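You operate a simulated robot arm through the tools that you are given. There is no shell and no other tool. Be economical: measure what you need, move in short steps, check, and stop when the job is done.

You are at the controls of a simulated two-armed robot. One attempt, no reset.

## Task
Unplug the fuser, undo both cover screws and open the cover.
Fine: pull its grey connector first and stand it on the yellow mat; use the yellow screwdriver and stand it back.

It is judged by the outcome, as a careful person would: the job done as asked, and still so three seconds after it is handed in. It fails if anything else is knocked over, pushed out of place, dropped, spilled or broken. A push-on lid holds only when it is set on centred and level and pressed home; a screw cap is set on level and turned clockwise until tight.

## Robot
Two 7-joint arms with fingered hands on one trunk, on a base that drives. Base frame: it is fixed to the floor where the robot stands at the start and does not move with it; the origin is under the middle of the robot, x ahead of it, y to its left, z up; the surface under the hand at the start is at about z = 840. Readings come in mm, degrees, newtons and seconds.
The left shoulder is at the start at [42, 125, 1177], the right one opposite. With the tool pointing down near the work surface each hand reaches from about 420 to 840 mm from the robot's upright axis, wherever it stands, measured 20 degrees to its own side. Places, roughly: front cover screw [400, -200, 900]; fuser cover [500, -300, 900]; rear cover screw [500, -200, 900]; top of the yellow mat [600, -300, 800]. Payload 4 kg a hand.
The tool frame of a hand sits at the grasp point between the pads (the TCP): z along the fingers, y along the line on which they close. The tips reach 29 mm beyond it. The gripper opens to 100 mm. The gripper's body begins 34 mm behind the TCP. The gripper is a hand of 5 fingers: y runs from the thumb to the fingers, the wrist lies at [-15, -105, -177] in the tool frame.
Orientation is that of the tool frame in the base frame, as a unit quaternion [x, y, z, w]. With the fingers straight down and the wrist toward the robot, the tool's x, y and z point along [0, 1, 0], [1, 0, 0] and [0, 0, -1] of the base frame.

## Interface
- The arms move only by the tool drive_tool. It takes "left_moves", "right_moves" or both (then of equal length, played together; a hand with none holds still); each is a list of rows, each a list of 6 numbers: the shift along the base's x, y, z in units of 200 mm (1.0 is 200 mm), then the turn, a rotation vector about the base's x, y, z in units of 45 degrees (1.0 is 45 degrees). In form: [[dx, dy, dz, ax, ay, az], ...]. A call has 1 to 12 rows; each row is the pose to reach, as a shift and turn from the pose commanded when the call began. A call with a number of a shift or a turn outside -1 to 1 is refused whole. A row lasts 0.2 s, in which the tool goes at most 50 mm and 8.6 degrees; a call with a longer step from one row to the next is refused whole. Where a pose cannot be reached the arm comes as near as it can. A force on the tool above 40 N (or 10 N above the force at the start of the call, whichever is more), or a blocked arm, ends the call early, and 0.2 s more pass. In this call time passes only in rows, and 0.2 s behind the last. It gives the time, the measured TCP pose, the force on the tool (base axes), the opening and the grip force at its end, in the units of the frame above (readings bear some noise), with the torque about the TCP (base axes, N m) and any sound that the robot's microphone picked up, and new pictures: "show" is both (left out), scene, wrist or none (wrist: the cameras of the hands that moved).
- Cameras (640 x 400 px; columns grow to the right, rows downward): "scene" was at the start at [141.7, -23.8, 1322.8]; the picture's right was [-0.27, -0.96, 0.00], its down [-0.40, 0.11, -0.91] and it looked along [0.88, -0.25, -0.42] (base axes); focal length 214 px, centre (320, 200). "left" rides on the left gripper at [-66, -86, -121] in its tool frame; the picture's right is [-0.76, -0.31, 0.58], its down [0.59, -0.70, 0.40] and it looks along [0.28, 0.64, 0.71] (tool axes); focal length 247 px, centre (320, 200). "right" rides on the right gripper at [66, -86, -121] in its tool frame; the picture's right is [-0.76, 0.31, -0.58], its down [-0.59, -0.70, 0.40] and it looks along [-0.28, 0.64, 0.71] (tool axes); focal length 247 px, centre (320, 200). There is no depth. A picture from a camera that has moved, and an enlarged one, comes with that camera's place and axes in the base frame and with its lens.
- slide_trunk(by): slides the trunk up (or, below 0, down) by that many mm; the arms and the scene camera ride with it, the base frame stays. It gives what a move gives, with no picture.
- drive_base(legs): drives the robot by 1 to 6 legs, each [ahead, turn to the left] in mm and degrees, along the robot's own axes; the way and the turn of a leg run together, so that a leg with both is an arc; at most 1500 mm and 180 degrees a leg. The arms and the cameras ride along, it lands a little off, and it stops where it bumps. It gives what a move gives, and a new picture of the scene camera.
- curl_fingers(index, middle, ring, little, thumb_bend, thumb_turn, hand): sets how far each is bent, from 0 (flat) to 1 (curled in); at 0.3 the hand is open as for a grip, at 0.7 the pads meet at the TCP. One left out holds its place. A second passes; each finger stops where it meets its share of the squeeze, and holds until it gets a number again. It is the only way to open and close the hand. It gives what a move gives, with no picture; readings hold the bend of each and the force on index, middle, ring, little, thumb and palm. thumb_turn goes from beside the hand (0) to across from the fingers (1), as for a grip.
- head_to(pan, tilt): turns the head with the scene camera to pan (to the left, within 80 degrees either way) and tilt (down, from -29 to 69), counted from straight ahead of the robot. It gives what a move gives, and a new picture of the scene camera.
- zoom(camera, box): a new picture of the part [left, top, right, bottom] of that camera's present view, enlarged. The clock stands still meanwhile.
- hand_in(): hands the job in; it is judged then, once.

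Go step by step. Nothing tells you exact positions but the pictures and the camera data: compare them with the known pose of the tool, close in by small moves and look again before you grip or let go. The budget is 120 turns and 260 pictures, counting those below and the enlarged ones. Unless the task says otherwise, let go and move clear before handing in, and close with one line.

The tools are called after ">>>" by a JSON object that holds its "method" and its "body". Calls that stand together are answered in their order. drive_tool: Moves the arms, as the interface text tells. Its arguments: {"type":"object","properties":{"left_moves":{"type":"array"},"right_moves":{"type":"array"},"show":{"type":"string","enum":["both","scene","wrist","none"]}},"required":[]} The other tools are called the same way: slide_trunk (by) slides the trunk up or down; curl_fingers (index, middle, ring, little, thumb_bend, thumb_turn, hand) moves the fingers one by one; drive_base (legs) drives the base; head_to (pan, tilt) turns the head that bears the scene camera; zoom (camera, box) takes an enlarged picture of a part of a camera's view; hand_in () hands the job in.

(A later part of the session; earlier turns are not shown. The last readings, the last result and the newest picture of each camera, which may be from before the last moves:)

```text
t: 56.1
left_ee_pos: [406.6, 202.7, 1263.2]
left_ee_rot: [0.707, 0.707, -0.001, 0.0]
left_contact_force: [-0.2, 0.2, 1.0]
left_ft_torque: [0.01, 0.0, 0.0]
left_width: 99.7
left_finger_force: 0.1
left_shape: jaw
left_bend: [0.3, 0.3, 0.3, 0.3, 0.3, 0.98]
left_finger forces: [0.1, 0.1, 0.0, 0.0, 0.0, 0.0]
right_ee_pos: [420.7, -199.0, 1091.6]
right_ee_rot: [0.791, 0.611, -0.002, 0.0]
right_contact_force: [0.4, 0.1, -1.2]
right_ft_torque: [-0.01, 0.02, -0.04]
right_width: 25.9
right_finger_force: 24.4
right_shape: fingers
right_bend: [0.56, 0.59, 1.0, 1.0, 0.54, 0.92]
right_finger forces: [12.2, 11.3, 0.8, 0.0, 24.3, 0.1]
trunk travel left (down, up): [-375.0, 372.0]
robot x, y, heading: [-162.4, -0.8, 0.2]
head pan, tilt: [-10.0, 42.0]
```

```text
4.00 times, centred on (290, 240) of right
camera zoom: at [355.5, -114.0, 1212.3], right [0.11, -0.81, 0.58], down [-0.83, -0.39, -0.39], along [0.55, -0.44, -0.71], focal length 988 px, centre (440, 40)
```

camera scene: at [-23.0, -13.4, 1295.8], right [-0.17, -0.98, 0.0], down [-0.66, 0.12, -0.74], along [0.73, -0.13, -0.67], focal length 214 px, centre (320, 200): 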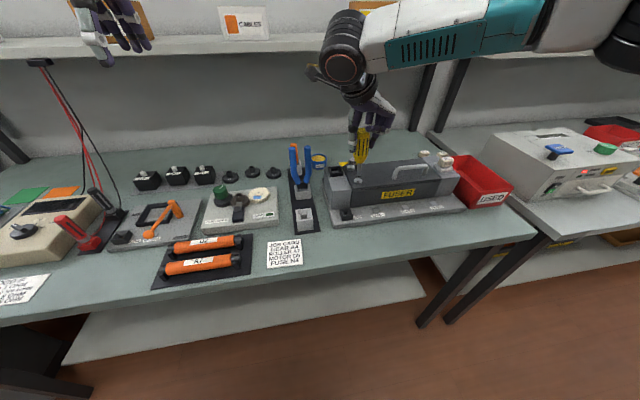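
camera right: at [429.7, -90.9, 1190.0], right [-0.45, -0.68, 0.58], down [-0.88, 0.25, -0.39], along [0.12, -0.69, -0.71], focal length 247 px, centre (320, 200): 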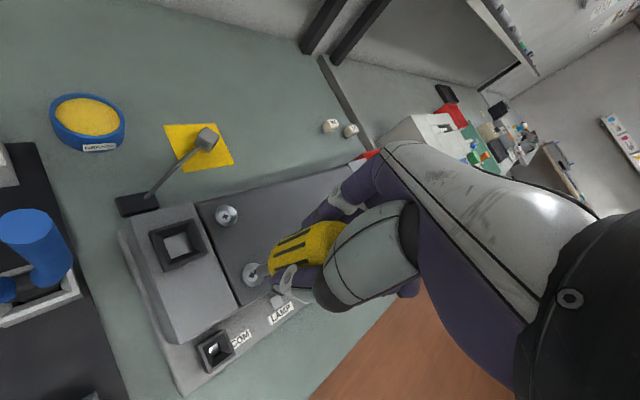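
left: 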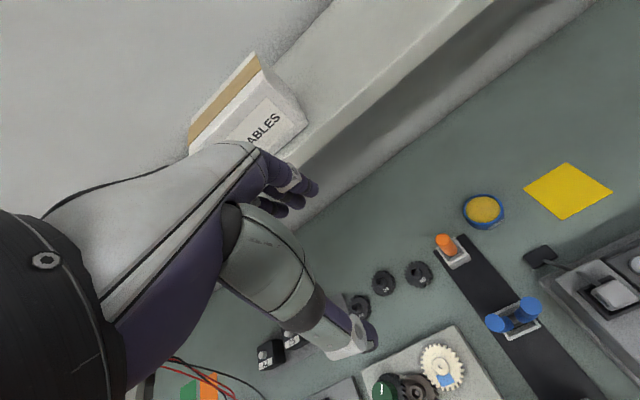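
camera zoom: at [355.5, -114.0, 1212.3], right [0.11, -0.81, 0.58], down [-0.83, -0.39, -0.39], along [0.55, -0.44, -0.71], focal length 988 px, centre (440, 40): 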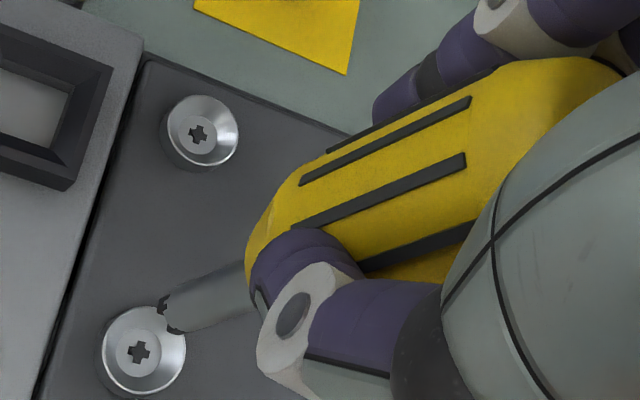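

The driver leans ~3.6°. I'll tilt the hand to make it vertical, then swing back to yaw −55°.

>>> {"method": "drive_tool", "body": {"right_moves": [[0, 0, 0, -0.032, 0.024, 0], [0, 0, 0, -0.064, 0.048, 0]], "show": "none"}}

>>> {"method": "drive_tool", "body": {"right_moves": [[0, 0, 0, 0, 0, -0.17], [0, 0, 0, 0, 0, -0.34], [0, 0, 0, 0, 0, -0.51], [0, 0, 0, 0, 0, -0.68], [0, -0.019, 0, 0, 0, -0.85], [0, -0.019, -0.05, 0, 0, -0.9]], "show": "none"}}

>>> {"method": "zoom", "body": {"camera": "scene", "box": [335, 130, 375, 180]}}

>>> {"method": "zoom", "body": {"camera": "right", "box": [220, 210, 320, 290]}}

```text
t: 56.7
left_ee_pos: [407.9, 202.4, 1263.9]
left_ee_rot: [0.708, 0.707, -0.001, 0.0]
left_contact_force: [0.5, 0.4, 0.2]
left_ft_torque: [-0.03, -0.02, 0.05]
left_width: 99.7
left_finger_force: 0.1
left_shape: jaw
left_bend: [0.3, 0.3, 0.3, 0.3, 0.3, 0.98]
left_finger forces: [0.1, 0.0, 0.0, 0.1, 0.0, 0.0]
right_ee_pos: [422.0, -198.6, 1091.3]
right_ee_rot: [0.791, 0.61, -0.033, 0.008]
right_contact_force: [0.6, 0.1, -1.1]
right_ft_torque: [0.02, 0.0, 0.0]
right_width: 25.8
right_finger_force: 24.8
right_shape: fingers
right_bend: [0.56, 0.59, 1.0, 1.0, 0.54, 0.92]
right_finger forces: [12.1, 11.3, 0.8, 0.0, 24.4, 0.0]
trunk travel left (down, up): [-375.0, 372.0]
robot x, y, heading: [-158.8, 3.1, 0.1]
head pan, tilt: [-10.0, 42.0]
```

```text
t: 58.1
left_ee_pos: [407.6, 201.9, 1263.1]
left_ee_rot: [0.707, 0.707, -0.001, 0.0]
left_contact_force: [-0.6, -1.2, -0.3]
left_ft_torque: [-0.05, -0.01, -0.01]
left_width: 99.7
left_finger_force: 0.1
left_shape: jaw
left_bend: [0.3, 0.3, 0.3, 0.3, 0.3, 0.98]
left_finger forces: [0.1, 0.0, 0.1, 0.1, 0.1, 0.1]
right_ee_pos: [421.9, -202.9, 1081.9]
right_ee_rot: [0.954, 0.297, -0.033, -0.004]
right_contact_force: [-0.6, 0.1, -0.9]
right_ft_torque: [-0.01, 0.01, 0.0]
right_width: 25.6
right_finger_force: 24.8
right_shape: fingers
right_bend: [0.56, 0.59, 1.0, 1.0, 0.54, 0.92]
right_finger forces: [12.2, 11.5, 0.7, 0.0, 24.3, 0.0]
trunk travel left (down, up): [-375.0, 372.0]
robot x, y, heading: [-158.3, 2.8, 0.4]
head pan, tilt: [-10.0, 42.0]
```

```text
8.00 times, centred on (355, 155) of scene
camera zoom: at [-22.9, -13.4, 1295.8], right [-0.17, -0.98, 0.0], down [-0.66, 0.12, -0.74], along [0.73, -0.13, -0.67], focal length 1716 px, centre (40, 560)
```

zoom: 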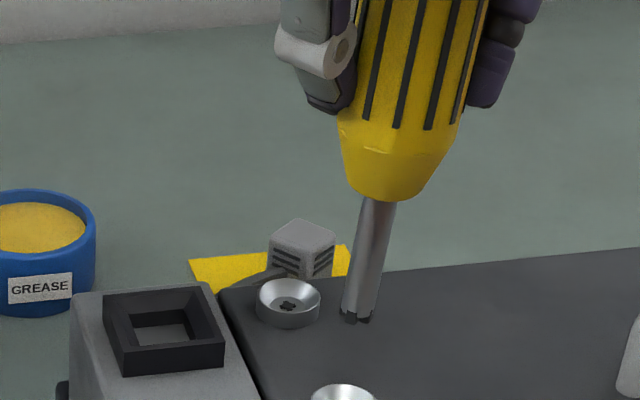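

```text
5.00 times, centred on (270, 250) of right
camera zoom: at [434.6, -93.9, 1200.7], right [-0.41, -0.68, 0.61], down [-0.91, 0.24, -0.34], along [0.09, -0.7, -0.71], focal length 1235 px, centre (570, -50)
```

zoom: 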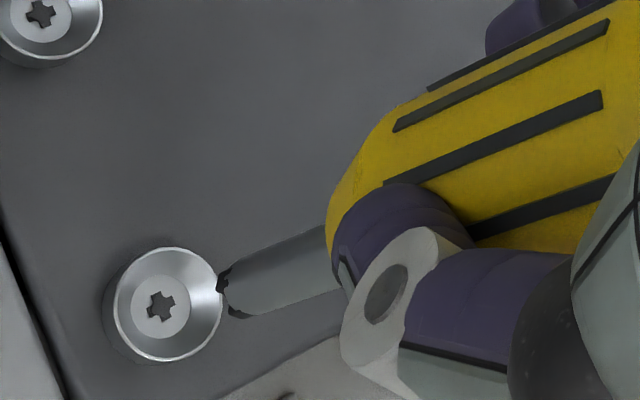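

>>> {"method": "drive_tool", "body": {"right_moves": [[0, 0.008, -0.04, -0.018, 0.009, 0], [0.0025, 0.0085, -0.14, -0.036, 0.018, 0]], "show": "none"}}

>>> {"method": "zoom", "body": {"camera": "scene", "box": [340, 150, 370, 180]}}

>>> {"method": "zoom", "body": {"camera": "right", "box": [220, 220, 300, 290]}}

```text
t: 58.7
left_ee_pos: [407.4, 202.8, 1263.4]
left_ee_rot: [0.707, 0.707, 0.0, 0.0]
left_contact_force: [0.0, -0.4, 0.4]
left_ft_torque: [-0.02, 0.01, -0.02]
left_width: 100.0
left_finger_force: 0.0
left_shape: jaw
left_bend: [0.3, 0.3, 0.3, 0.3, 0.3, 0.98]
left_finger forces: [0.0, 0.1, 0.0, 0.0, 0.1, 0.0]
right_ee_pos: [422.0, -200.9, 1053.1]
right_ee_rot: [0.953, 0.298, -0.045, 0.007]
right_contact_force: [0.7, -0.7, -1.0]
right_ft_torque: [0.02, -0.02, 0.01]
right_width: 25.6
right_finger_force: 24.5
right_shape: fingers
right_bend: [0.56, 0.59, 1.0, 1.0, 0.54, 0.92]
right_finger forces: [12.1, 11.4, 0.7, 0.1, 24.3, 0.0]
trunk travel left (down, up): [-375.0, 372.0]
robot x, y, heading: [-159.5, -1.3, -0.0]
head pan, tilt: [-10.0, 42.0]
```

```text
13.33 times, centred on (355, 165) of scene
camera zoom: at [-22.7, -13.5, 1295.7], right [-0.17, -0.98, 0.0], down [-0.66, 0.12, -0.74], along [0.73, -0.13, -0.67], focal length 2860 px, centre (-147, 667)
```

zoom: 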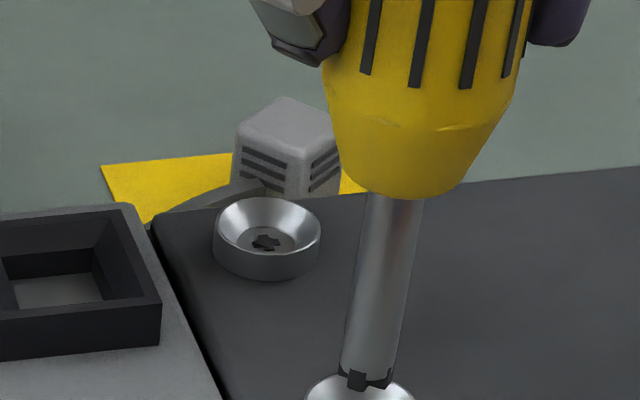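

```text
5.71 times, centred on (260, 255) of right
camera zoom: at [437.6, -88.1, 1168.9], right [-0.4, -0.66, 0.64], down [-0.91, 0.23, -0.34], along [0.08, -0.72, -0.69], focal length 1411 px, centre (663, -114)
```

zoom: 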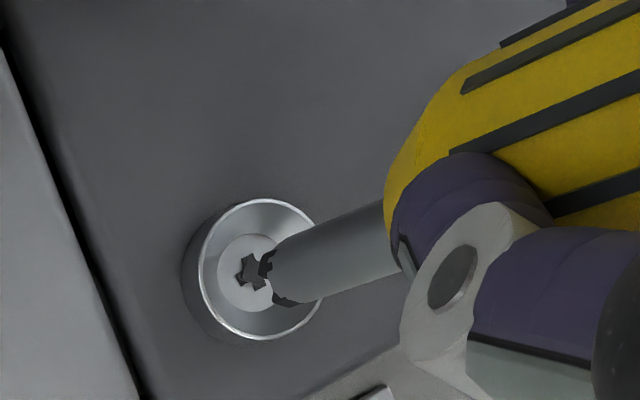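

>>> {"method": "drive_tool", "body": {"right_moves": [[0.012, -0.0025, 0, 0, 0, 0], [0.012, -0.0025, -0.04, 0, 0, 0]], "show": "none"}}

>>> {"method": "zoom", "body": {"camera": "scene", "box": [345, 160, 365, 180]}}

>>> {"method": "zoom", "body": {"camera": "right", "box": [235, 235, 285, 285]}}

```text
t: 59.3
left_ee_pos: [406.9, 202.8, 1263.4]
left_ee_rot: [0.707, 0.707, 0.0, 0.0]
left_contact_force: [-0.2, -0.8, -0.8]
left_ft_torque: [0.0, 0.02, 0.03]
left_width: 99.6
left_finger_force: 0.0
left_shape: jaw
left_bend: [0.3, 0.3, 0.3, 0.3, 0.3, 0.98]
left_finger forces: [0.0, 0.0, 0.0, 0.0, 0.0, 0.0]
right_ee_pos: [425.4, -200.2, 1046.7]
right_ee_rot: [0.954, 0.298, -0.044, 0.007]
right_contact_force: [0.0, -0.2, -0.8]
right_ft_torque: [-0.03, 0.03, -0.01]
right_width: 25.6
right_finger_force: 24.7
right_shape: fingers
right_bend: [0.56, 0.59, 1.0, 1.0, 0.54, 0.92]
right_finger forces: [12.1, 11.4, 0.8, 0.0, 24.3, 0.1]
trunk travel left (down, up): [-375.0, 372.0]
robot x, y, heading: [-157.5, -1.7, 0.1]
head pan, tilt: [-10.0, 42.0]
```

```text
16.00 times, centred on (355, 170) of scene
camera zoom: at [-23.1, -13.3, 1295.8], right [-0.17, -0.98, 0.0], down [-0.66, 0.12, -0.74], along [0.73, -0.13, -0.67], focal length 3432 px, centre (-240, 680)
```

zoom: 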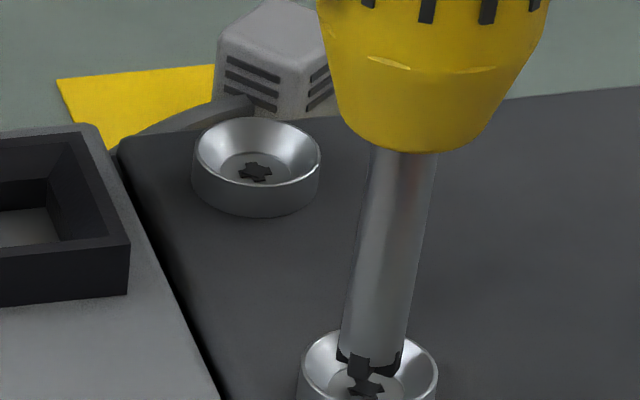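

```text
8.00 times, centred on (260, 260) of right
camera zoom: at [439.6, -88.6, 1161.2], right [-0.4, -0.66, 0.64], down [-0.91, 0.23, -0.34], along [0.08, -0.72, -0.69], focal length 1976 px, centre (800, -280)
```

zoom: 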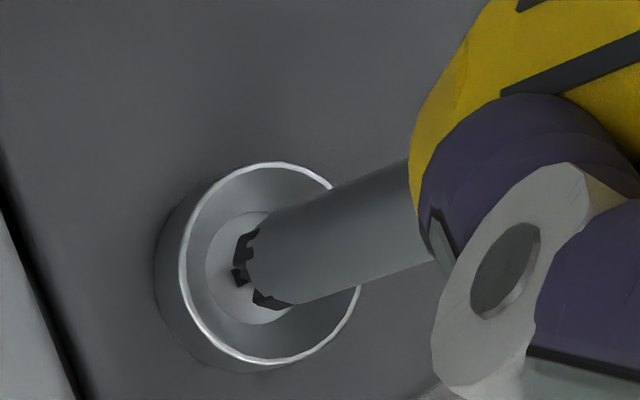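

Alignment is good now. Lower until contact.

>>> {"method": "drive_tool", "body": {"right_moves": [[0, 0, -0.01, 0, 0, 0], [0, 0, -0.015, 0, 0, 0], [0, 0, -0.02, 0, 0, 0], [0, 0, -0.025, 0, 0, 0], [0, 0, -0.03, 0, 0, 0], [0, 0, -0.035, 0, 0, 0]], "show": "none"}}

>>> {"method": "zoom", "body": {"camera": "scene", "box": [345, 160, 365, 180]}}

>>> {"method": "zoom", "body": {"camera": "right", "box": [235, 235, 285, 285]}}

```text
t: 60.7
left_ee_pos: [406.6, 202.2, 1263.4]
left_ee_rot: [0.707, 0.707, -0.001, -0.001]
left_contact_force: [1.0, 0.1, 0.0]
left_ft_torque: [0.01, -0.04, 0.01]
left_width: 99.5
left_finger_force: 0.0
left_shape: jaw
left_bend: [0.3, 0.3, 0.3, 0.3, 0.3, 0.98]
left_finger forces: [0.0, 0.0, 0.1, 0.1, 0.0, 0.1]
right_ee_pos: [425.1, -200.9, 1038.6]
right_ee_rot: [0.953, 0.299, -0.043, 0.008]
right_contact_force: [0.1, -0.9, 1.4]
right_ft_torque: [-0.04, 0.01, 0.01]
right_width: 25.5
right_finger_force: 24.6
right_shape: fingers
right_bend: [0.56, 0.59, 1.0, 1.0, 0.54, 0.92]
right_finger forces: [12.3, 11.6, 0.7, 0.0, 24.3, 0.0]
trunk travel left (down, up): [-375.0, 372.0]
robot x, y, heading: [-160.5, 3.9, 0.0]
head pan, tilt: [-10.0, 42.0]
```

```text
16.00 times, centred on (355, 170) of scene
camera zoom: at [-23.3, -13.3, 1295.9], right [-0.17, -0.98, 0.0], down [-0.66, 0.12, -0.74], along [0.73, -0.13, -0.67], focal length 3432 px, centre (-240, 680)
```

zoom: 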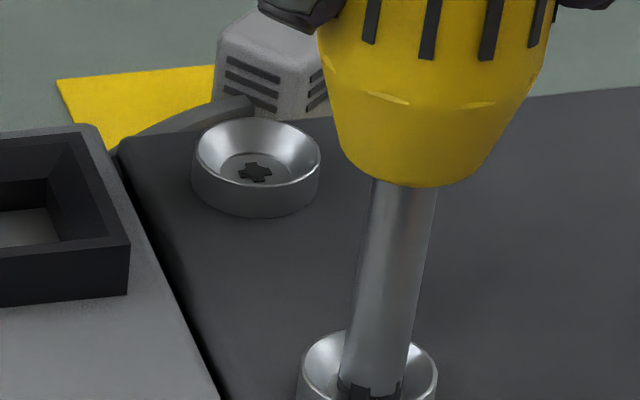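

```text
8.00 times, centred on (260, 260) of right
camera zoom: at [438.8, -89.3, 1155.1], right [-0.4, -0.66, 0.64], down [-0.91, 0.23, -0.34], along [0.08, -0.72, -0.69], focal length 1976 px, centre (800, -280)
```

zoom: 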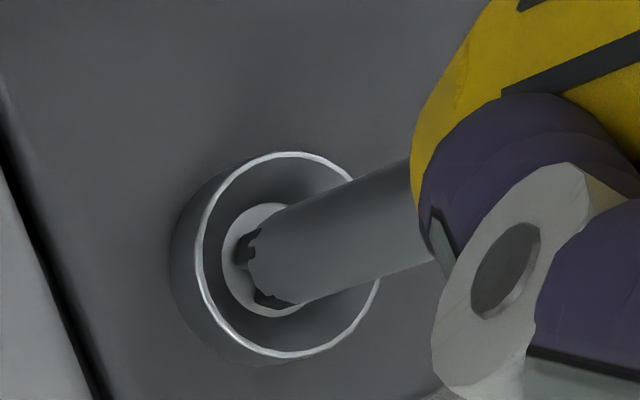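

>>> {"method": "drive_tool", "body": {"right_moves": [[0, 0, -0.005, 0, 0, 0], [0, 0, -0.01, 0, 0, 0], [0, 0, -0.015, 0, 0, 0]], "show": "none"}}

>>> {"method": "zoom", "body": {"camera": "scene", "box": [345, 165, 365, 185]}}

```text
t: 61.5
left_ee_pos: [406.2, 202.1, 1264.8]
left_ee_rot: [0.708, 0.707, 0.0, 0.0]
left_contact_force: [-0.3, -0.4, -0.1]
left_ft_torque: [0.01, 0.0, 0.01]
left_width: 99.7
left_finger_force: 0.0
left_shape: jaw
left_bend: [0.3, 0.3, 0.3, 0.3, 0.3, 0.98]
left_finger forces: [0.1, 0.0, 0.0, 0.0, 0.1, 0.1]
right_ee_pos: [425.5, -202.3, 1036.6]
right_ee_rot: [0.953, 0.299, -0.042, 0.009]
right_contact_force: [-0.6, -0.7, 13.1]
right_ft_torque: [-0.04, -0.06, 0.0]
right_width: 25.6
right_finger_force: 26.7
right_shape: fingers
right_bend: [0.56, 0.59, 1.0, 1.0, 0.54, 0.92]
right_finger forces: [13.3, 12.7, 1.0, 0.0, 26.1, 0.0]
trunk travel left (down, up): [-375.0, 372.0]
robot x, y, heading: [-154.6, 1.7, 0.0]
head pan, tilt: [-10.0, 42.0]
```

```text
16.00 times, centred on (355, 175) of scene
camera zoom: at [-24.5, -12.9, 1296.2], right [-0.17, -0.98, 0.0], down [-0.66, 0.12, -0.74], along [0.73, -0.13, -0.67], focal length 3432 px, centre (-240, 600)
```

zoom: 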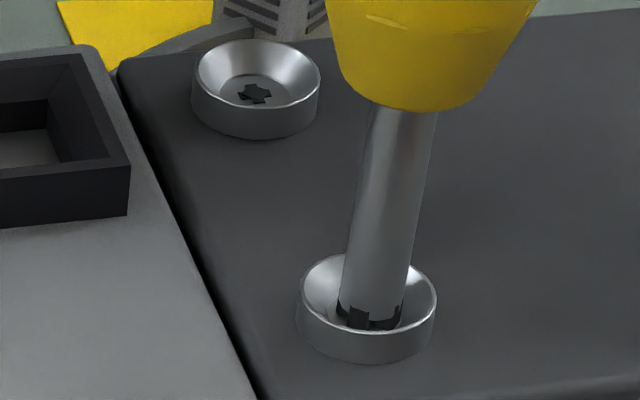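

It presses on the screw head with 13 N. Now turn counterclockwise 45°, moving the hand so the bit stays centred.

>>> {"method": "drive_tool", "body": {"right_moves": [[0.0028, 0.0021, 0, 0, 0, 0.1667], [0.0053, 0.0045, 0, 0, 0, 0.3333], [0.0075, 0.0073, 0, 0, 0, 0.5], [0.0093, 0.0103, 0, 0, 0, 0.6667], [0.0107, 0.0135, 0, 0, 0, 0.8333], [0.0117, 0.0169, 0, 0, 0, 1.0]], "show": "none"}}

>>> {"method": "zoom", "body": {"camera": "scene", "box": [345, 165, 365, 185]}}

>>> {"method": "zoom", "body": {"camera": "right", "box": [220, 220, 300, 290]}}

```text
t: 62.9
left_ee_pos: [405.9, 202.5, 1266.1]
left_ee_rot: [0.707, 0.707, 0.001, 0.001]
left_contact_force: [-0.2, 0.6, 0.4]
left_ft_torque: [0.02, 0.0, -0.04]
left_width: 99.8
left_finger_force: 0.1
left_shape: jaw
left_bend: [0.3, 0.3, 0.3, 0.3, 0.3, 0.98]
left_finger forces: [0.0, 0.0, 0.0, 0.0, 0.1, 0.0]
right_ee_pos: [426.1, -198.0, 1036.1]
right_ee_rot: [0.766, 0.642, -0.037, 0.025]
right_contact_force: [1.0, -1.8, 18.3]
right_ft_torque: [-0.19, -0.14, 0.0]
right_width: 24.9
right_finger_force: 27.8
right_shape: fingers
right_bend: [0.56, 0.59, 1.0, 1.0, 0.54, 0.91]
right_finger forces: [13.1, 15.6, 0.1, 0.1, 26.7, 0.0]
trunk travel left (down, up): [-375.0, 372.0]
robot x, y, heading: [-160.0, -0.0, -0.1]
head pan, tilt: [-10.0, 42.0]
```

```text
16.00 times, centred on (355, 175) of scene
camera zoom: at [-24.9, -13.2, 1296.1], right [-0.17, -0.98, 0.0], down [-0.66, 0.12, -0.74], along [0.73, -0.13, -0.67], focal length 3432 px, centre (-240, 600)
```

zoom: 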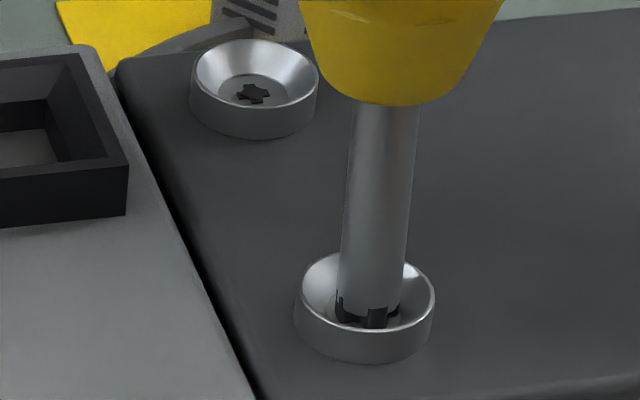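

```text
5.71 times, centred on (260, 255) of right
camera zoom: at [355.9, -108.7, 1152.5], right [0.18, -0.75, 0.64], down [-0.8, -0.49, -0.34], along [0.56, -0.45, -0.69], focal length 1411 px, centre (663, -114)
```

zoom: 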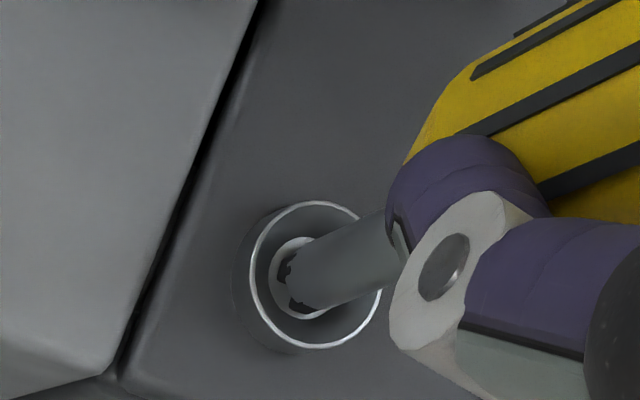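

>>> {"method": "drive_tool", "body": {"right_moves": [[0.0005, 0.0035, 0, 0, 0, 0.1667], [0.0006, 0.007, 0, 0, 0, 0.3333], [0.0002, 0.0105, 0, 0, 0, 0.5], [-0.0006, 0.0138, 0, 0, 0, 0.6667], [-0.002, 0.017, 0, 0, 0, 0.8333], [-0.0037, 0.02, 0, 0, 0, 1.0]], "show": "none"}}

>>> {"method": "zoom", "body": {"camera": "scene", "box": [345, 165, 365, 185]}}

```text
t: 64.3
left_ee_pos: [406.2, 202.3, 1266.2]
left_ee_rot: [0.707, 0.707, 0.001, 0.001]
left_contact_force: [-0.2, -0.4, 0.1]
left_ft_torque: [0.0, 0.0, 0.01]
left_width: 99.8
left_finger_force: 0.1
left_shape: jaw
left_bend: [0.3, 0.3, 0.3, 0.3, 0.3, 0.98]
left_finger forces: [0.1, 0.0, 0.0, 0.0, 0.0, 0.0]
right_ee_pos: [425.8, -194.6, 1037.2]
right_ee_rot: [0.462, 0.886, -0.024, 0.037]
right_contact_force: [0.0, -0.7, 18.3]
right_ft_torque: [-0.14, -0.03, -0.03]
right_width: 24.8
right_finger_force: 29.4
right_shape: fingers
right_bend: [0.56, 0.6, 1.0, 1.0, 0.54, 0.9]
right_finger forces: [13.7, 15.9, 0.1, 0.0, 27.8, 0.0]
trunk travel left (down, up): [-375.0, 372.0]
robot x, y, heading: [-155.2, -0.8, 0.2]
head pan, tilt: [-10.0, 42.0]
```

```text
16.00 times, centred on (355, 175) of scene
camera zoom: at [-24.8, -13.2, 1296.1], right [-0.17, -0.98, 0.0], down [-0.66, 0.12, -0.74], along [0.73, -0.13, -0.67], focal length 3432 px, centre (-240, 600)
```

zoom: 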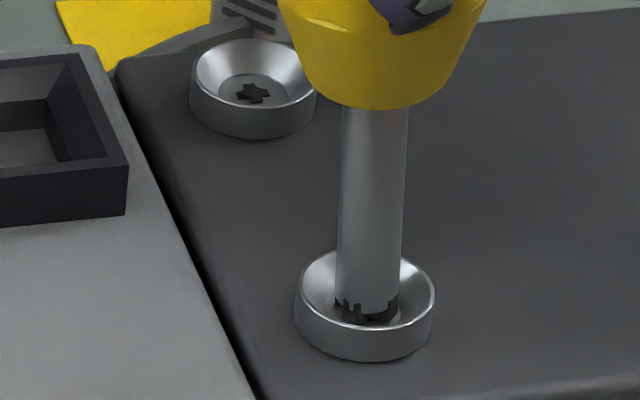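

>>> {"method": "drive_tool", "body": {"right_moves": [[-0.0021, 0.0028, 0, 0, 0, 0.1667], [-0.0045, 0.0053, 0, 0, 0, 0.3333], [-0.0073, 0.0075, 0, 0, 0, 0.5], [-0.0103, 0.0093, 0, 0, 0, 0.6667], [-0.0135, 0.0107, 0, 0, 0, 0.8333], [-0.0169, 0.0117, 0, 0, 0, 1.0]], "show": "none"}}

>>> {"method": "drive_tool", "body": {"right_moves": [[0, 0, 0.06, 0, 0, 0], [0, 0, 0.15, 0, 0, 0]], "show": "none"}}

>>> {"method": "zoom", "body": {"camera": "scene", "box": [340, 155, 370, 185]}}

>>> {"method": "zoom", "body": {"camera": "right", "box": [210, 220, 300, 300]}}

```text
t: 65.7
left_ee_pos: [406.3, 203.3, 1265.8]
left_ee_rot: [0.707, 0.707, 0.001, 0.001]
left_contact_force: [-0.5, -0.6, -0.3]
left_ft_torque: [0.0, 0.02, 0.0]
left_width: 100.0
left_finger_force: 0.0
left_shape: jaw
left_bend: [0.3, 0.3, 0.3, 0.3, 0.3, 0.98]
left_finger forces: [0.1, 0.0, 0.0, 0.1, 0.0, 0.1]
right_ee_pos: [421.1, -190.8, 1036.4]
right_ee_rot: [0.089, 0.995, -0.01, 0.043]
right_contact_force: [0.2, -1.4, 17.4]
right_ft_torque: [-0.28, -0.01, -0.04]
right_width: 24.9
right_finger_force: 29.5
right_shape: fingers
right_bend: [0.56, 0.61, 1.0, 1.0, 0.54, 0.89]
right_finger forces: [14.5, 15.0, 0.1, 0.0, 30.0, 0.0]
trunk travel left (down, up): [-375.0, 372.0]
robot x, y, heading: [-154.8, 1.4, 0.0]
head pan, tilt: [-10.0, 42.0]
```

```text
t: 66.3
left_ee_pos: [407.2, 203.7, 1264.0]
left_ee_rot: [0.707, 0.707, -0.001, 0.0]
left_contact_force: [0.0, -0.4, -0.5]
left_ft_torque: [-0.01, 0.03, 0.0]
left_width: 99.7
left_finger_force: 0.1
left_shape: jaw
left_bend: [0.3, 0.3, 0.3, 0.3, 0.3, 0.98]
left_finger forces: [0.0, 0.0, 0.0, 0.1, 0.0, 0.1]
right_ee_pos: [422.0, -191.5, 1063.4]
right_ee_rot: [0.088, 0.995, -0.009, 0.042]
right_contact_force: [-0.2, 0.2, -1.6]
right_ft_torque: [0.01, -0.01, -0.01]
right_width: 24.7
right_finger_force: 23.9
right_shape: fingers
right_bend: [0.56, 0.61, 1.0, 1.0, 0.54, 0.9]
right_finger forces: [11.9, 12.7, 0.0, 0.1, 23.7, 0.1]
trunk travel left (down, up): [-375.0, 372.0]
robot x, y, heading: [-158.1, -3.9, 0.2]
head pan, tilt: [-10.0, 42.0]
```

```text
13.33 times, centred on (355, 170) of scene
camera zoom: at [-23.5, -13.3, 1295.8], right [-0.17, -0.98, 0.0], down [-0.66, 0.12, -0.74], along [0.73, -0.13, -0.67], focal length 2860 px, centre (-147, 600)
```

zoom: 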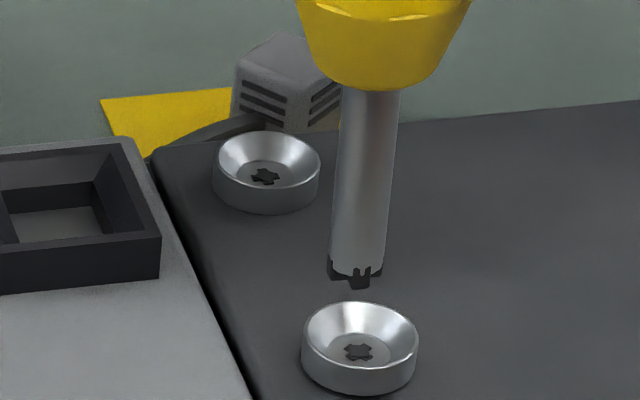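

```text
5.00 times, centred on (255, 260) of right
camera zoom: at [331.6, -261.4, 1180.1], right [0.75, 0.18, 0.64], down [0.49, -0.81, -0.34], along [0.45, 0.56, -0.69], focal length 1235 px, centre (645, -100)
```

zoom: 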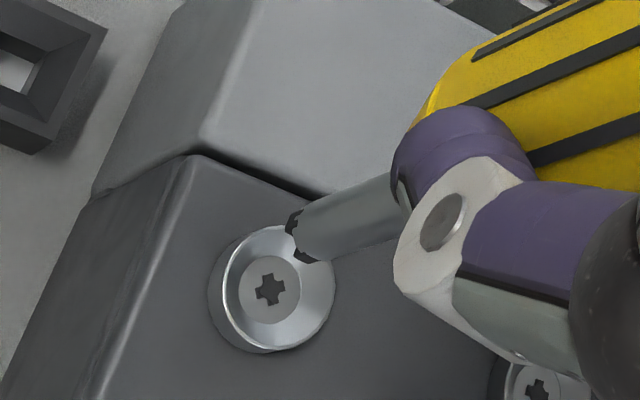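

The front screw's recess has turned, so the turning works. I'll swing the hand back −135° in the air for the next stroke and check the alignment.

>>> {"method": "drive_tool", "body": {"right_moves": [[0, 0, 0.02, 0, 0, -0.17], [0, 0, 0.02, 0, 0, -0.34], [0, 0, 0.02, 0, 0, -0.51], [0, 0, 0.02, 0, 0, -0.68], [0, 0, 0.02, 0, 0, -0.85], [0, -0.0175, 0.02, 0, 0, -1.0]], "show": "none"}}

>>> {"method": "drive_tool", "body": {"right_moves": [[0, 0, 0, 0, 0, -0.17], [0, 0, 0, 0, 0, -0.34], [0, 0, 0, 0, 0, -0.51], [0, 0, 0, 0, 0, -0.68], [0, 0, 0, 0, 0, -0.85], [0, -0.0175, 0, 0, 0, -1.0]], "show": "none"}}

>>> {"method": "drive_tool", "body": {"right_moves": [[0, 0, 0, 0, 0, -0.17], [0, 0, 0, 0, 0, -0.34], [0, 0, 0, 0, 0, -0.51], [0, 0, 0, 0, 0, -0.68], [0, 0, 0, 0, 0, -0.85], [-0.01, -0.0175, -0.02, 0, 0, -1.0]], "show": "none"}}

>>> {"method": "zoom", "body": {"camera": "scene", "box": [340, 155, 370, 185]}}

>>> {"method": "zoom", "body": {"camera": "right", "box": [220, 220, 300, 290]}}

```text
t: 67.7
left_ee_pos: [407.5, 203.1, 1264.7]
left_ee_rot: [0.707, 0.707, 0.001, 0.0]
left_contact_force: [1.5, 0.9, -0.4]
left_ft_torque: [-0.03, -0.03, -0.01]
left_width: 100.1
left_finger_force: 0.1
left_shape: jaw
left_bend: [0.3, 0.3, 0.3, 0.3, 0.3, 0.98]
left_finger forces: [0.1, 0.0, 0.1, 0.0, 0.0, 0.1]
right_ee_pos: [422.2, -195.7, 1069.8]
right_ee_rot: [0.465, 0.884, -0.025, 0.036]
right_contact_force: [0.2, 0.4, -0.8]
right_ft_torque: [-0.01, -0.02, 0.01]
right_width: 24.8
right_finger_force: 23.7
right_shape: fingers
right_bend: [0.56, 0.61, 1.0, 1.0, 0.54, 0.9]
right_finger forces: [11.8, 12.7, 0.1, 0.0, 23.9, 0.0]
trunk travel left (down, up): [-375.0, 372.0]
robot x, y, heading: [-161.0, -3.3, 0.2]
head pan, tilt: [-10.0, 42.0]
```

```text
t: 69.1
left_ee_pos: [407.2, 202.4, 1263.4]
left_ee_rot: [0.707, 0.707, 0.0, 0.001]
left_contact_force: [-0.1, -0.8, -0.1]
left_ft_torque: [-0.03, -0.02, 0.02]
left_width: 100.0
left_finger_force: 0.0
left_shape: jaw
left_bend: [0.3, 0.3, 0.3, 0.3, 0.3, 0.98]
left_finger forces: [0.0, 0.1, 0.0, 0.0, 0.1, 0.0]
right_ee_pos: [423.5, -199.0, 1069.8]
right_ee_rot: [0.767, 0.64, -0.038, 0.024]
right_contact_force: [-0.6, 0.4, -1.3]
right_ft_torque: [0.0, -0.01, 0.01]
right_width: 24.8
right_finger_force: 24.2
right_shape: fingers
right_bend: [0.56, 0.61, 1.0, 1.0, 0.54, 0.9]
right_finger forces: [11.9, 12.8, 0.0, 0.0, 23.9, 0.1]
trunk travel left (down, up): [-375.0, 372.0]
robot x, y, heading: [-159.6, -1.6, -0.1]
head pan, tilt: [-10.0, 42.0]
```

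```text
t: 70.5
left_ee_pos: [406.8, 203.0, 1264.6]
left_ee_rot: [0.707, 0.707, 0.0, 0.0]
left_contact_force: [0.0, 0.3, 0.0]
left_ft_torque: [0.0, -0.01, 0.01]
left_width: 99.9
left_finger_force: 0.0
left_shape: jaw
left_bend: [0.3, 0.3, 0.3, 0.3, 0.3, 0.98]
left_finger forces: [0.1, 0.1, 0.1, 0.0, 0.0, 0.0]
right_ee_pos: [420.6, -203.9, 1065.1]
right_ee_rot: [0.954, 0.297, -0.043, 0.008]
right_contact_force: [0.5, 0.9, -0.9]
right_ft_torque: [-0.03, 0.01, 0.02]
right_width: 24.8
right_finger_force: 24.8
right_shape: fingers
right_bend: [0.56, 0.61, 1.0, 1.0, 0.54, 0.9]
right_finger forces: [11.8, 12.7, 0.1, 0.0, 24.0, 0.0]
trunk travel left (down, up): [-375.0, 372.0]
robot x, y, heading: [-159.7, 0.6, 0.3]
head pan, tilt: [-10.0, 42.0]
```

```text
13.33 times, centred on (355, 170) of scene
camera zoom: at [-22.9, -13.5, 1295.8], right [-0.17, -0.98, 0.0], down [-0.66, 0.12, -0.74], along [0.73, -0.13, -0.67], focal length 2860 px, centre (-147, 600)
```

zoom: 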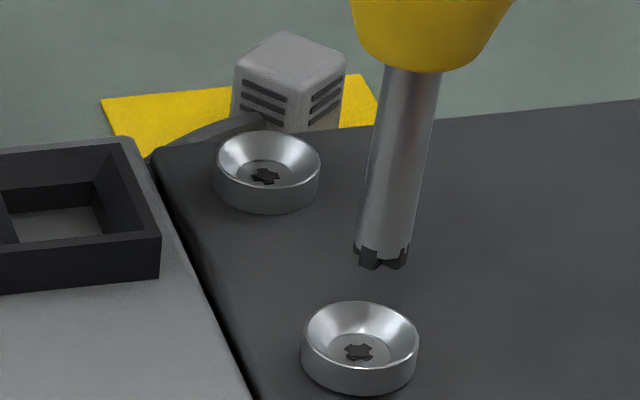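

```text
5.71 times, centred on (260, 255) of right
camera zoom: at [435.9, -90.8, 1181.3], right [-0.4, -0.66, 0.64], down [-0.91, 0.23, -0.34], along [0.08, -0.72, -0.69], focal length 1411 px, centre (663, -114)
```

zoom: 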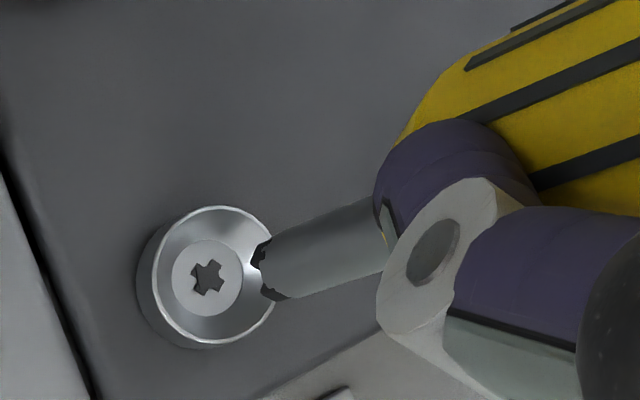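

>>> {"method": "drive_tool", "body": {"right_moves": [[0.0135, 0, -0.03, 0, 0, 0], [0.0135, 0, -0.08, 0, 0, 0], [0.0135, 0, -0.11, 0, 0, 0], [0.0135, 0, -0.13, 0, 0, 0], [0.0135, 0, -0.14, 0, 0, 0], [0.0135, 0, -0.148, 0, 0, 0]], "show": "none"}}

>>> {"method": "drive_tool", "body": {"right_moves": [[0.0035, 0.0007, 0, 0, 0, 0.1667], [0.0068, 0.0018, 0, 0, 0, 0.3333], [0.01, 0.003, 0, 0, 0, 0.5], [0.013, 0.005, 0, 0, 0, 0.6667], [0.0156, 0.007, 0, 0, 0, 0.8333], [0.018, 0.0095, 0, 0, 0, 1.0]], "show": "none"}}

>>> {"method": "zoom", "body": {"camera": "scene", "box": [345, 165, 365, 185]}}

>>> {"method": "zoom", "body": {"camera": "right", "box": [220, 220, 300, 290]}}

```text
t: 71.9
left_ee_pos: [407.0, 202.5, 1263.2]
left_ee_rot: [0.707, 0.707, 0.001, 0.001]
left_contact_force: [-0.4, 0.2, -0.8]
left_ft_torque: [-0.02, -0.02, -0.03]
left_width: 100.1
left_finger_force: 0.0
left_shape: jaw
left_bend: [0.3, 0.3, 0.3, 0.3, 0.3, 0.98]
left_finger forces: [0.0, 0.1, 0.1, 0.0, 0.1, 0.1]
right_ee_pos: [422.5, -201.3, 1038.5]
right_ee_rot: [0.954, 0.298, -0.042, 0.008]
right_contact_force: [-0.2, -1.3, 12.5]
right_ft_torque: [-0.13, -0.06, -0.01]
right_width: 24.6
right_finger_force: 26.3
right_shape: fingers
right_bend: [0.56, 0.61, 1.0, 1.0, 0.54, 0.9]
right_finger forces: [12.9, 14.5, 0.1, 0.0, 25.7, 0.0]
trunk travel left (down, up): [-375.0, 372.0]
robot x, y, heading: [-159.7, 2.0, -0.0]
head pan, tilt: [-10.0, 42.0]
```

```text
t: 73.3
left_ee_pos: [406.2, 202.7, 1264.9]
left_ee_rot: [0.706, 0.708, 0.0, 0.0]
left_contact_force: [-0.3, 0.0, 0.1]
left_ft_torque: [0.0, 0.0, 0.01]
left_width: 99.9
left_finger_force: 0.0
left_shape: jaw
left_bend: [0.3, 0.3, 0.3, 0.3, 0.3, 0.98]
left_finger forces: [0.0, 0.0, 0.0, 0.1, 0.1, 0.1]
right_ee_pos: [426.1, -199.9, 1037.0]
right_ee_rot: [0.766, 0.641, -0.036, 0.025]
right_contact_force: [0.3, -0.4, 18.5]
right_ft_torque: [-0.03, -0.08, -0.03]
right_width: 24.7
right_finger_force: 28.6
right_shape: fingers
right_bend: [0.56, 0.61, 1.0, 1.0, 0.54, 0.89]
right_finger forces: [13.4, 16.0, 0.1, 0.0, 27.9, 0.1]
trunk travel left (down, up): [-375.0, 372.0]
robot x, y, heading: [-156.9, 3.0, -0.0]
head pan, tilt: [-10.0, 42.0]
```

```text
16.00 times, centred on (355, 175) of scene
camera zoom: at [-24.9, -13.1, 1296.1], right [-0.17, -0.98, 0.0], down [-0.66, 0.12, -0.74], along [0.73, -0.13, -0.67], focal length 3432 px, centre (-240, 600)
```

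zoom: 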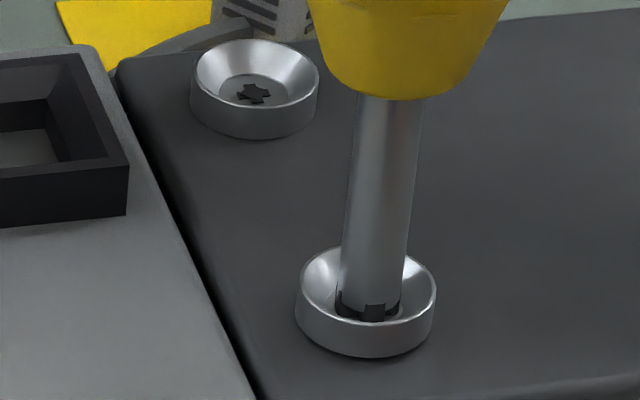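

```text
5.71 times, centred on (260, 255) of right
camera zoom: at [355.8, -111.0, 1153.3], right [0.18, -0.75, 0.64], down [-0.8, -0.49, -0.34], along [0.56, -0.45, -0.69], focal length 1411 px, centre (663, -114)
```

zoom: 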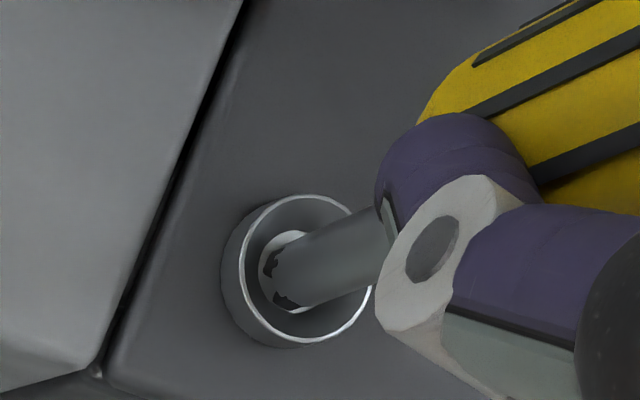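

The screw is visibly rising. Continue the stroke.

>>> {"method": "drive_tool", "body": {"right_moves": [[0.002, 0.003, 0, 0, 0, 0.1667], [0.0037, 0.006, 0, 0, 0, 0.3333], [0.005, 0.009, 0, 0, 0, 0.5], [0.0057, 0.0125, 0, 0, 0, 0.6667], [0.006, 0.016, 0.003, 0, 0, 0.8333], [0.006, 0.0195, 0.003, 0, 0, 1.0]], "show": "none"}}

>>> {"method": "drive_tool", "body": {"right_moves": [[-0.0005, 0.0033, 0, 0, 0, 0.1667], [-0.0015, 0.0067, 0, 0, 0, 0.3333], [-0.003, 0.01, 0, 0, 0, 0.5], [-0.005, 0.013, 0, 0, 0, 0.6667], [-0.007, 0.0156, 0, 0, 0, 0.8333], [-0.0095, 0.018, 0, 0, 0, 1.0]], "show": "none"}}

>>> {"method": "drive_tool", "body": {"right_moves": [[-0.003, 0.002, 0, 0, 0, 0.1667], [-0.006, 0.003, 0, 0, 0, 0.3333], [-0.0095, 0.0035, 0, 0, 0, 0.5]], "show": "none"}}

>>> {"method": "drive_tool", "body": {"right_moves": [[0, 0, 0.06, 0, 0, 0], [0, 0, 0.15, 0, 0, 0]], "show": "none"}}

>>> {"method": "zoom", "body": {"camera": "scene", "box": [340, 155, 370, 185]}}

```text
t: 74.7
left_ee_pos: [405.2, 202.2, 1265.6]
left_ee_rot: [0.708, 0.707, 0.0, 0.001]
left_contact_force: [0.9, -0.4, -0.2]
left_ft_torque: [-0.01, 0.0, -0.01]
left_width: 99.8
left_finger_force: 0.1
left_shape: jaw
left_bend: [0.3, 0.3, 0.3, 0.3, 0.3, 0.98]
left_finger forces: [0.0, 0.1, 0.0, 0.0, 0.0, 0.0]
right_ee_pos: [427.0, -195.9, 1037.1]
right_ee_rot: [0.463, 0.885, -0.024, 0.036]
right_contact_force: [-1.2, -0.6, 18.8]
right_ft_torque: [-0.13, 0.15, -0.03]
right_width: 24.8
right_finger_force: 29.7
right_shape: fingers
right_bend: [0.56, 0.61, 1.0, 1.0, 0.54, 0.89]
right_finger forces: [14.4, 15.4, 0.1, 0.0, 29.6, 0.0]
trunk travel left (down, up): [-375.0, 372.0]
robot x, y, heading: [-157.2, -1.9, 0.3]
head pan, tilt: [-10.0, 42.0]
```

```text
t: 76.1
left_ee_pos: [405.2, 203.3, 1264.5]
left_ee_rot: [0.707, 0.707, 0.001, 0.0]
left_contact_force: [-0.1, -0.1, -0.1]
left_ft_torque: [-0.04, 0.02, 0.0]
left_width: 100.1
left_finger_force: 0.0
left_shape: jaw
left_bend: [0.3, 0.3, 0.3, 0.3, 0.3, 0.98]
left_finger forces: [0.0, 0.1, 0.0, 0.1, 0.1, 0.0]
right_ee_pos: [425.3, -192.5, 1038.1]
right_ee_rot: [0.087, 0.995, -0.009, 0.044]
right_contact_force: [-2.4, -2.5, 18.3]
right_ft_torque: [-0.28, 0.22, -0.06]
right_width: 24.5
right_finger_force: 29.8
right_shape: fingers
right_bend: [0.56, 0.62, 1.0, 1.0, 0.54, 0.89]
right_finger forces: [15.2, 13.9, 0.0, 0.1, 31.0, 0.0]
trunk travel left (down, up): [-375.0, 372.0]
robot x, y, heading: [-159.9, 2.9, 0.0]
head pan, tilt: [-10.0, 42.0]
```

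```text
t: 76.9
left_ee_pos: [404.4, 203.7, 1264.6]
left_ee_rot: [0.707, 0.707, 0.001, 0.0]
left_contact_force: [-0.4, 0.0, 0.2]
left_ft_torque: [0.01, -0.02, -0.02]
left_width: 99.9
left_finger_force: 0.0
left_shape: jaw
left_bend: [0.3, 0.3, 0.3, 0.3, 0.3, 0.98]
left_finger forces: [0.1, 0.1, 0.0, 0.1, 0.0, 0.0]
right_ee_pos: [424.1, -192.5, 1037.6]
right_ee_rot: [-0.107, 0.993, 0.0, 0.045]
right_contact_force: [0.1, -3.5, 18.1]
right_ft_torque: [-0.35, 0.13, -0.05]
right_width: 24.5
right_finger_force: 30.8
right_shape: fingers
right_bend: [0.56, 0.62, 1.0, 1.0, 0.54, 0.88]
right_finger forces: [15.3, 13.6, 0.0, 0.0, 31.5, 0.0]
trunk travel left (down, up): [-375.0, 372.0]
robot x, y, heading: [-160.4, -1.2, 0.0]
head pan, tilt: [-10.0, 42.0]
```

```text
t: 77.5
left_ee_pos: [406.4, 202.7, 1264.7]
left_ee_rot: [0.707, 0.707, -0.001, 0.0]
left_contact_force: [0.0, 0.2, -0.2]
left_ft_torque: [0.03, -0.02, -0.01]
left_width: 99.5
left_finger_force: 0.0
left_shape: jaw
left_bend: [0.3, 0.3, 0.3, 0.3, 0.3, 0.98]
left_finger forces: [0.1, 0.1, 0.0, 0.1, 0.1, 0.1]
right_ee_pos: [423.8, -193.8, 1066.6]
right_ee_rot: [-0.106, 0.993, -0.001, 0.043]
right_contact_force: [-0.4, -0.1, -0.2]
right_ft_torque: [-0.03, -0.02, -0.01]
right_width: 24.7
right_finger_force: 25.3
right_shape: fingers
right_bend: [0.56, 0.62, 1.0, 1.0, 0.54, 0.89]
right_finger forces: [12.1, 13.4, 0.0, 0.0, 24.6, 0.0]
trunk travel left (down, up): [-375.0, 372.0]
robot x, y, heading: [-162.0, 2.2, -0.1]
head pan, tilt: [-10.0, 42.0]
```

```text
13.33 times, centred on (355, 170) of scene
camera zoom: at [-23.5, -13.4, 1295.8], right [-0.17, -0.98, 0.0], down [-0.66, 0.12, -0.74], along [0.73, -0.13, -0.67], focal length 2860 px, centre (-147, 600)
```

zoom: 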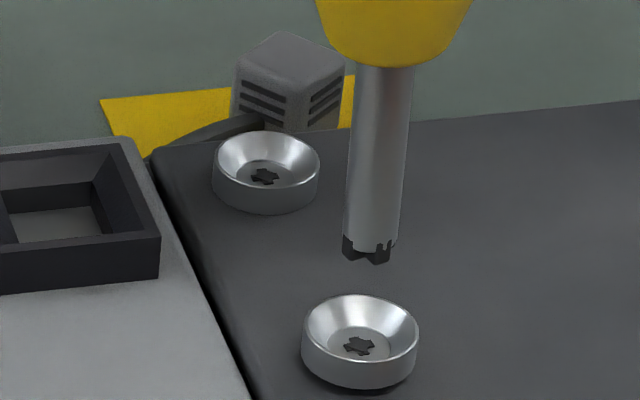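

Screw up by a few mm, still turning. Do another full cycle: swing back, press, turn, lift, look.

>>> {"method": "drive_tool", "body": {"right_moves": [[0, 0, 0, 0, 0, -0.17], [0, 0, 0, 0, 0, -0.34], [0.0095, -0.0035, 0, 0, 0, -0.5], [0.01, -0.006, 0, 0, 0, -0.67], [0.012, -0.01, 0, 0, 0, -0.84], [0.0155, -0.015, 0, 0, 0, -1.0]], "show": "none"}}

>>> {"method": "drive_tool", "body": {"right_moves": [[0.003, -0.002, 0, 0, 0, -0.17], [0.004, -0.004, 0, 0, 0, -0.34], [0.0035, -0.0065, 0, 0, 0, -0.5], [0.002, -0.01, 0, 0, 0, -0.67], [0, -0.013, 0, 0, 0, -0.84], [-0.0015, -0.017, 0, 0, 0, -1.0]], "show": "none"}}

>>> {"method": "drive_tool", "body": {"right_moves": [[0, -0.003, 0, 0, 0, -0.17], [-0.0005, -0.006, 0, 0, 0, -0.34], [-0.001, -0.009, 0, 0, 0, -0.5], [-0.006, -0.012, 0, 0, 0, -0.67], [-0.011, -0.015, 0, 0, 0, -0.84], [-0.017, -0.0185, 0, 0, 0, -1.0]], "show": "none"}}

>>> {"method": "drive_tool", "body": {"right_moves": [[-0.002, 0, 0, 0, 0, -0.17], [-0.002, 0, 0, 0, 0, -0.34], [-0.002, 0, 0, 0, 0, -0.5]], "show": "none"}}

>>> {"method": "zoom", "body": {"camera": "scene", "box": [340, 155, 370, 185]}}

>>> {"method": "zoom", "body": {"camera": "right", "box": [220, 220, 300, 290]}}

```text
t: 78.9
left_ee_pos: [407.2, 202.3, 1264.1]
left_ee_rot: [0.707, 0.708, 0.0, 0.0]
left_contact_force: [0.1, 0.8, -0.2]
left_ft_torque: [0.01, 0.01, -0.01]
left_width: 99.8
left_finger_force: 0.0
left_shape: jaw
left_bend: [0.3, 0.3, 0.3, 0.3, 0.3, 0.98]
left_finger forces: [0.1, 0.1, 0.0, 0.0, 0.1, 0.0]
right_ee_pos: [428.5, -195.5, 1066.6]
right_ee_rot: [0.282, 0.958, -0.018, 0.04]
right_contact_force: [-0.6, -0.7, -0.1]
right_ft_torque: [0.01, -0.01, -0.02]
right_width: 24.2
right_finger_force: 25.3
right_shape: fingers
right_bend: [0.56, 0.62, 1.0, 1.0, 0.54, 0.89]
right_finger forces: [11.9, 13.4, 0.0, 0.0, 24.5, 0.0]
trunk travel left (down, up): [-375.0, 372.0]
robot x, y, heading: [-158.2, 0.8, 0.1]
head pan, tilt: [-10.0, 42.0]
```

```text
t: 80.3
left_ee_pos: [408.5, 203.6, 1264.1]
left_ee_rot: [0.707, 0.707, 0.0, -0.001]
left_contact_force: [0.2, 0.5, 0.9]
left_ft_torque: [0.01, -0.02, 0.06]
left_width: 99.7
left_finger_force: 0.1
left_shape: jaw
left_bend: [0.3, 0.3, 0.3, 0.3, 0.3, 0.98]
left_finger forces: [0.1, 0.1, 0.0, 0.1, 0.0, 0.0]
right_ee_pos: [427.9, -198.8, 1066.3]
right_ee_rot: [0.627, 0.777, -0.033, 0.031]
right_contact_force: [-0.5, 0.7, -1.5]
right_ft_torque: [0.0, 0.0, 0.0]
right_width: 24.3
right_finger_force: 25.1
right_shape: fingers
right_bend: [0.56, 0.62, 1.0, 1.0, 0.54, 0.89]
right_finger forces: [11.9, 13.4, 0.1, 0.1, 24.4, 0.0]
trunk travel left (down, up): [-375.0, 372.0]
robot x, y, heading: [-160.6, -1.4, -0.2]
head pan, tilt: [-10.0, 42.0]
```

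```text
t: 81.7
left_ee_pos: [407.2, 202.5, 1264.7]
left_ee_rot: [0.707, 0.707, 0.001, 0.001]
left_contact_force: [-0.5, -0.9, -1.0]
left_ft_torque: [-0.01, 0.0, 0.0]
left_width: 100.1
left_finger_force: 0.0
left_shape: jaw
left_bend: [0.3, 0.3, 0.3, 0.3, 0.3, 0.98]
left_finger forces: [0.0, 0.0, 0.0, 0.0, 0.0, 0.0]
right_ee_pos: [424.0, -202.2, 1066.4]
right_ee_rot: [0.877, 0.478, -0.043, 0.016]
right_contact_force: [-0.4, -1.1, -1.3]
right_ft_torque: [0.01, 0.01, -0.02]
right_width: 24.3
right_finger_force: 24.9
right_shape: fingers
right_bend: [0.56, 0.62, 1.0, 1.0, 0.54, 0.89]
right_finger forces: [11.9, 13.3, 0.0, 0.1, 24.4, 0.0]
trunk travel left (down, up): [-375.0, 372.0]
robot x, y, heading: [-157.8, 3.0, -0.0]
head pan, tilt: [-10.0, 42.0]
```

```text
t: 82.5
left_ee_pos: [408.2, 201.2, 1263.5]
left_ee_rot: [0.708, 0.707, 0.0, 0.001]
left_contact_force: [0.0, -0.2, 0.3]
left_ft_torque: [-0.04, 0.01, 0.01]
left_width: 99.8
left_finger_force: 0.0
left_shape: jaw
left_bend: [0.3, 0.3, 0.3, 0.3, 0.3, 0.98]
left_finger forces: [0.0, 0.1, 0.0, 0.0, 0.1, 0.0]
right_ee_pos: [424.4, -202.9, 1066.7]
right_ee_rot: [0.954, 0.297, -0.045, 0.007]
right_contact_force: [-0.2, -0.5, 0.1]
right_ft_torque: [0.03, -0.01, 0.0]
right_width: 24.4
right_finger_force: 25.3
right_shape: fingers
right_bend: [0.56, 0.62, 1.0, 1.0, 0.54, 0.89]
right_finger forces: [11.8, 13.2, 0.1, 0.0, 24.5, 0.0]
trunk travel left (down, up): [-375.0, 372.0]
robot x, y, heading: [-157.3, -1.0, -0.2]
head pan, tilt: [-10.0, 42.0]
```

```text
13.33 times, centred on (355, 170) of scene
camera zoom: at [-22.5, -13.4, 1295.7], right [-0.17, -0.98, 0.0], down [-0.66, 0.12, -0.74], along [0.73, -0.13, -0.67], focal length 2860 px, centre (-147, 600)
```

zoom: 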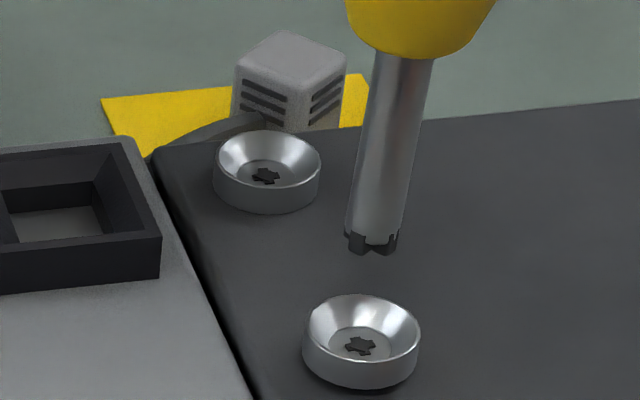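

```text
5.71 times, centred on (260, 255) of right
camera zoom: at [438.9, -90.6, 1182.0], right [-0.4, -0.66, 0.64], down [-0.91, 0.23, -0.34], along [0.08, -0.72, -0.69], focal length 1411 px, centre (663, -114)
```

zoom: 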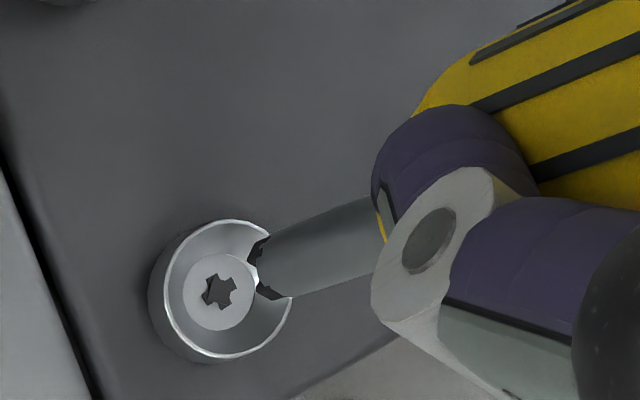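

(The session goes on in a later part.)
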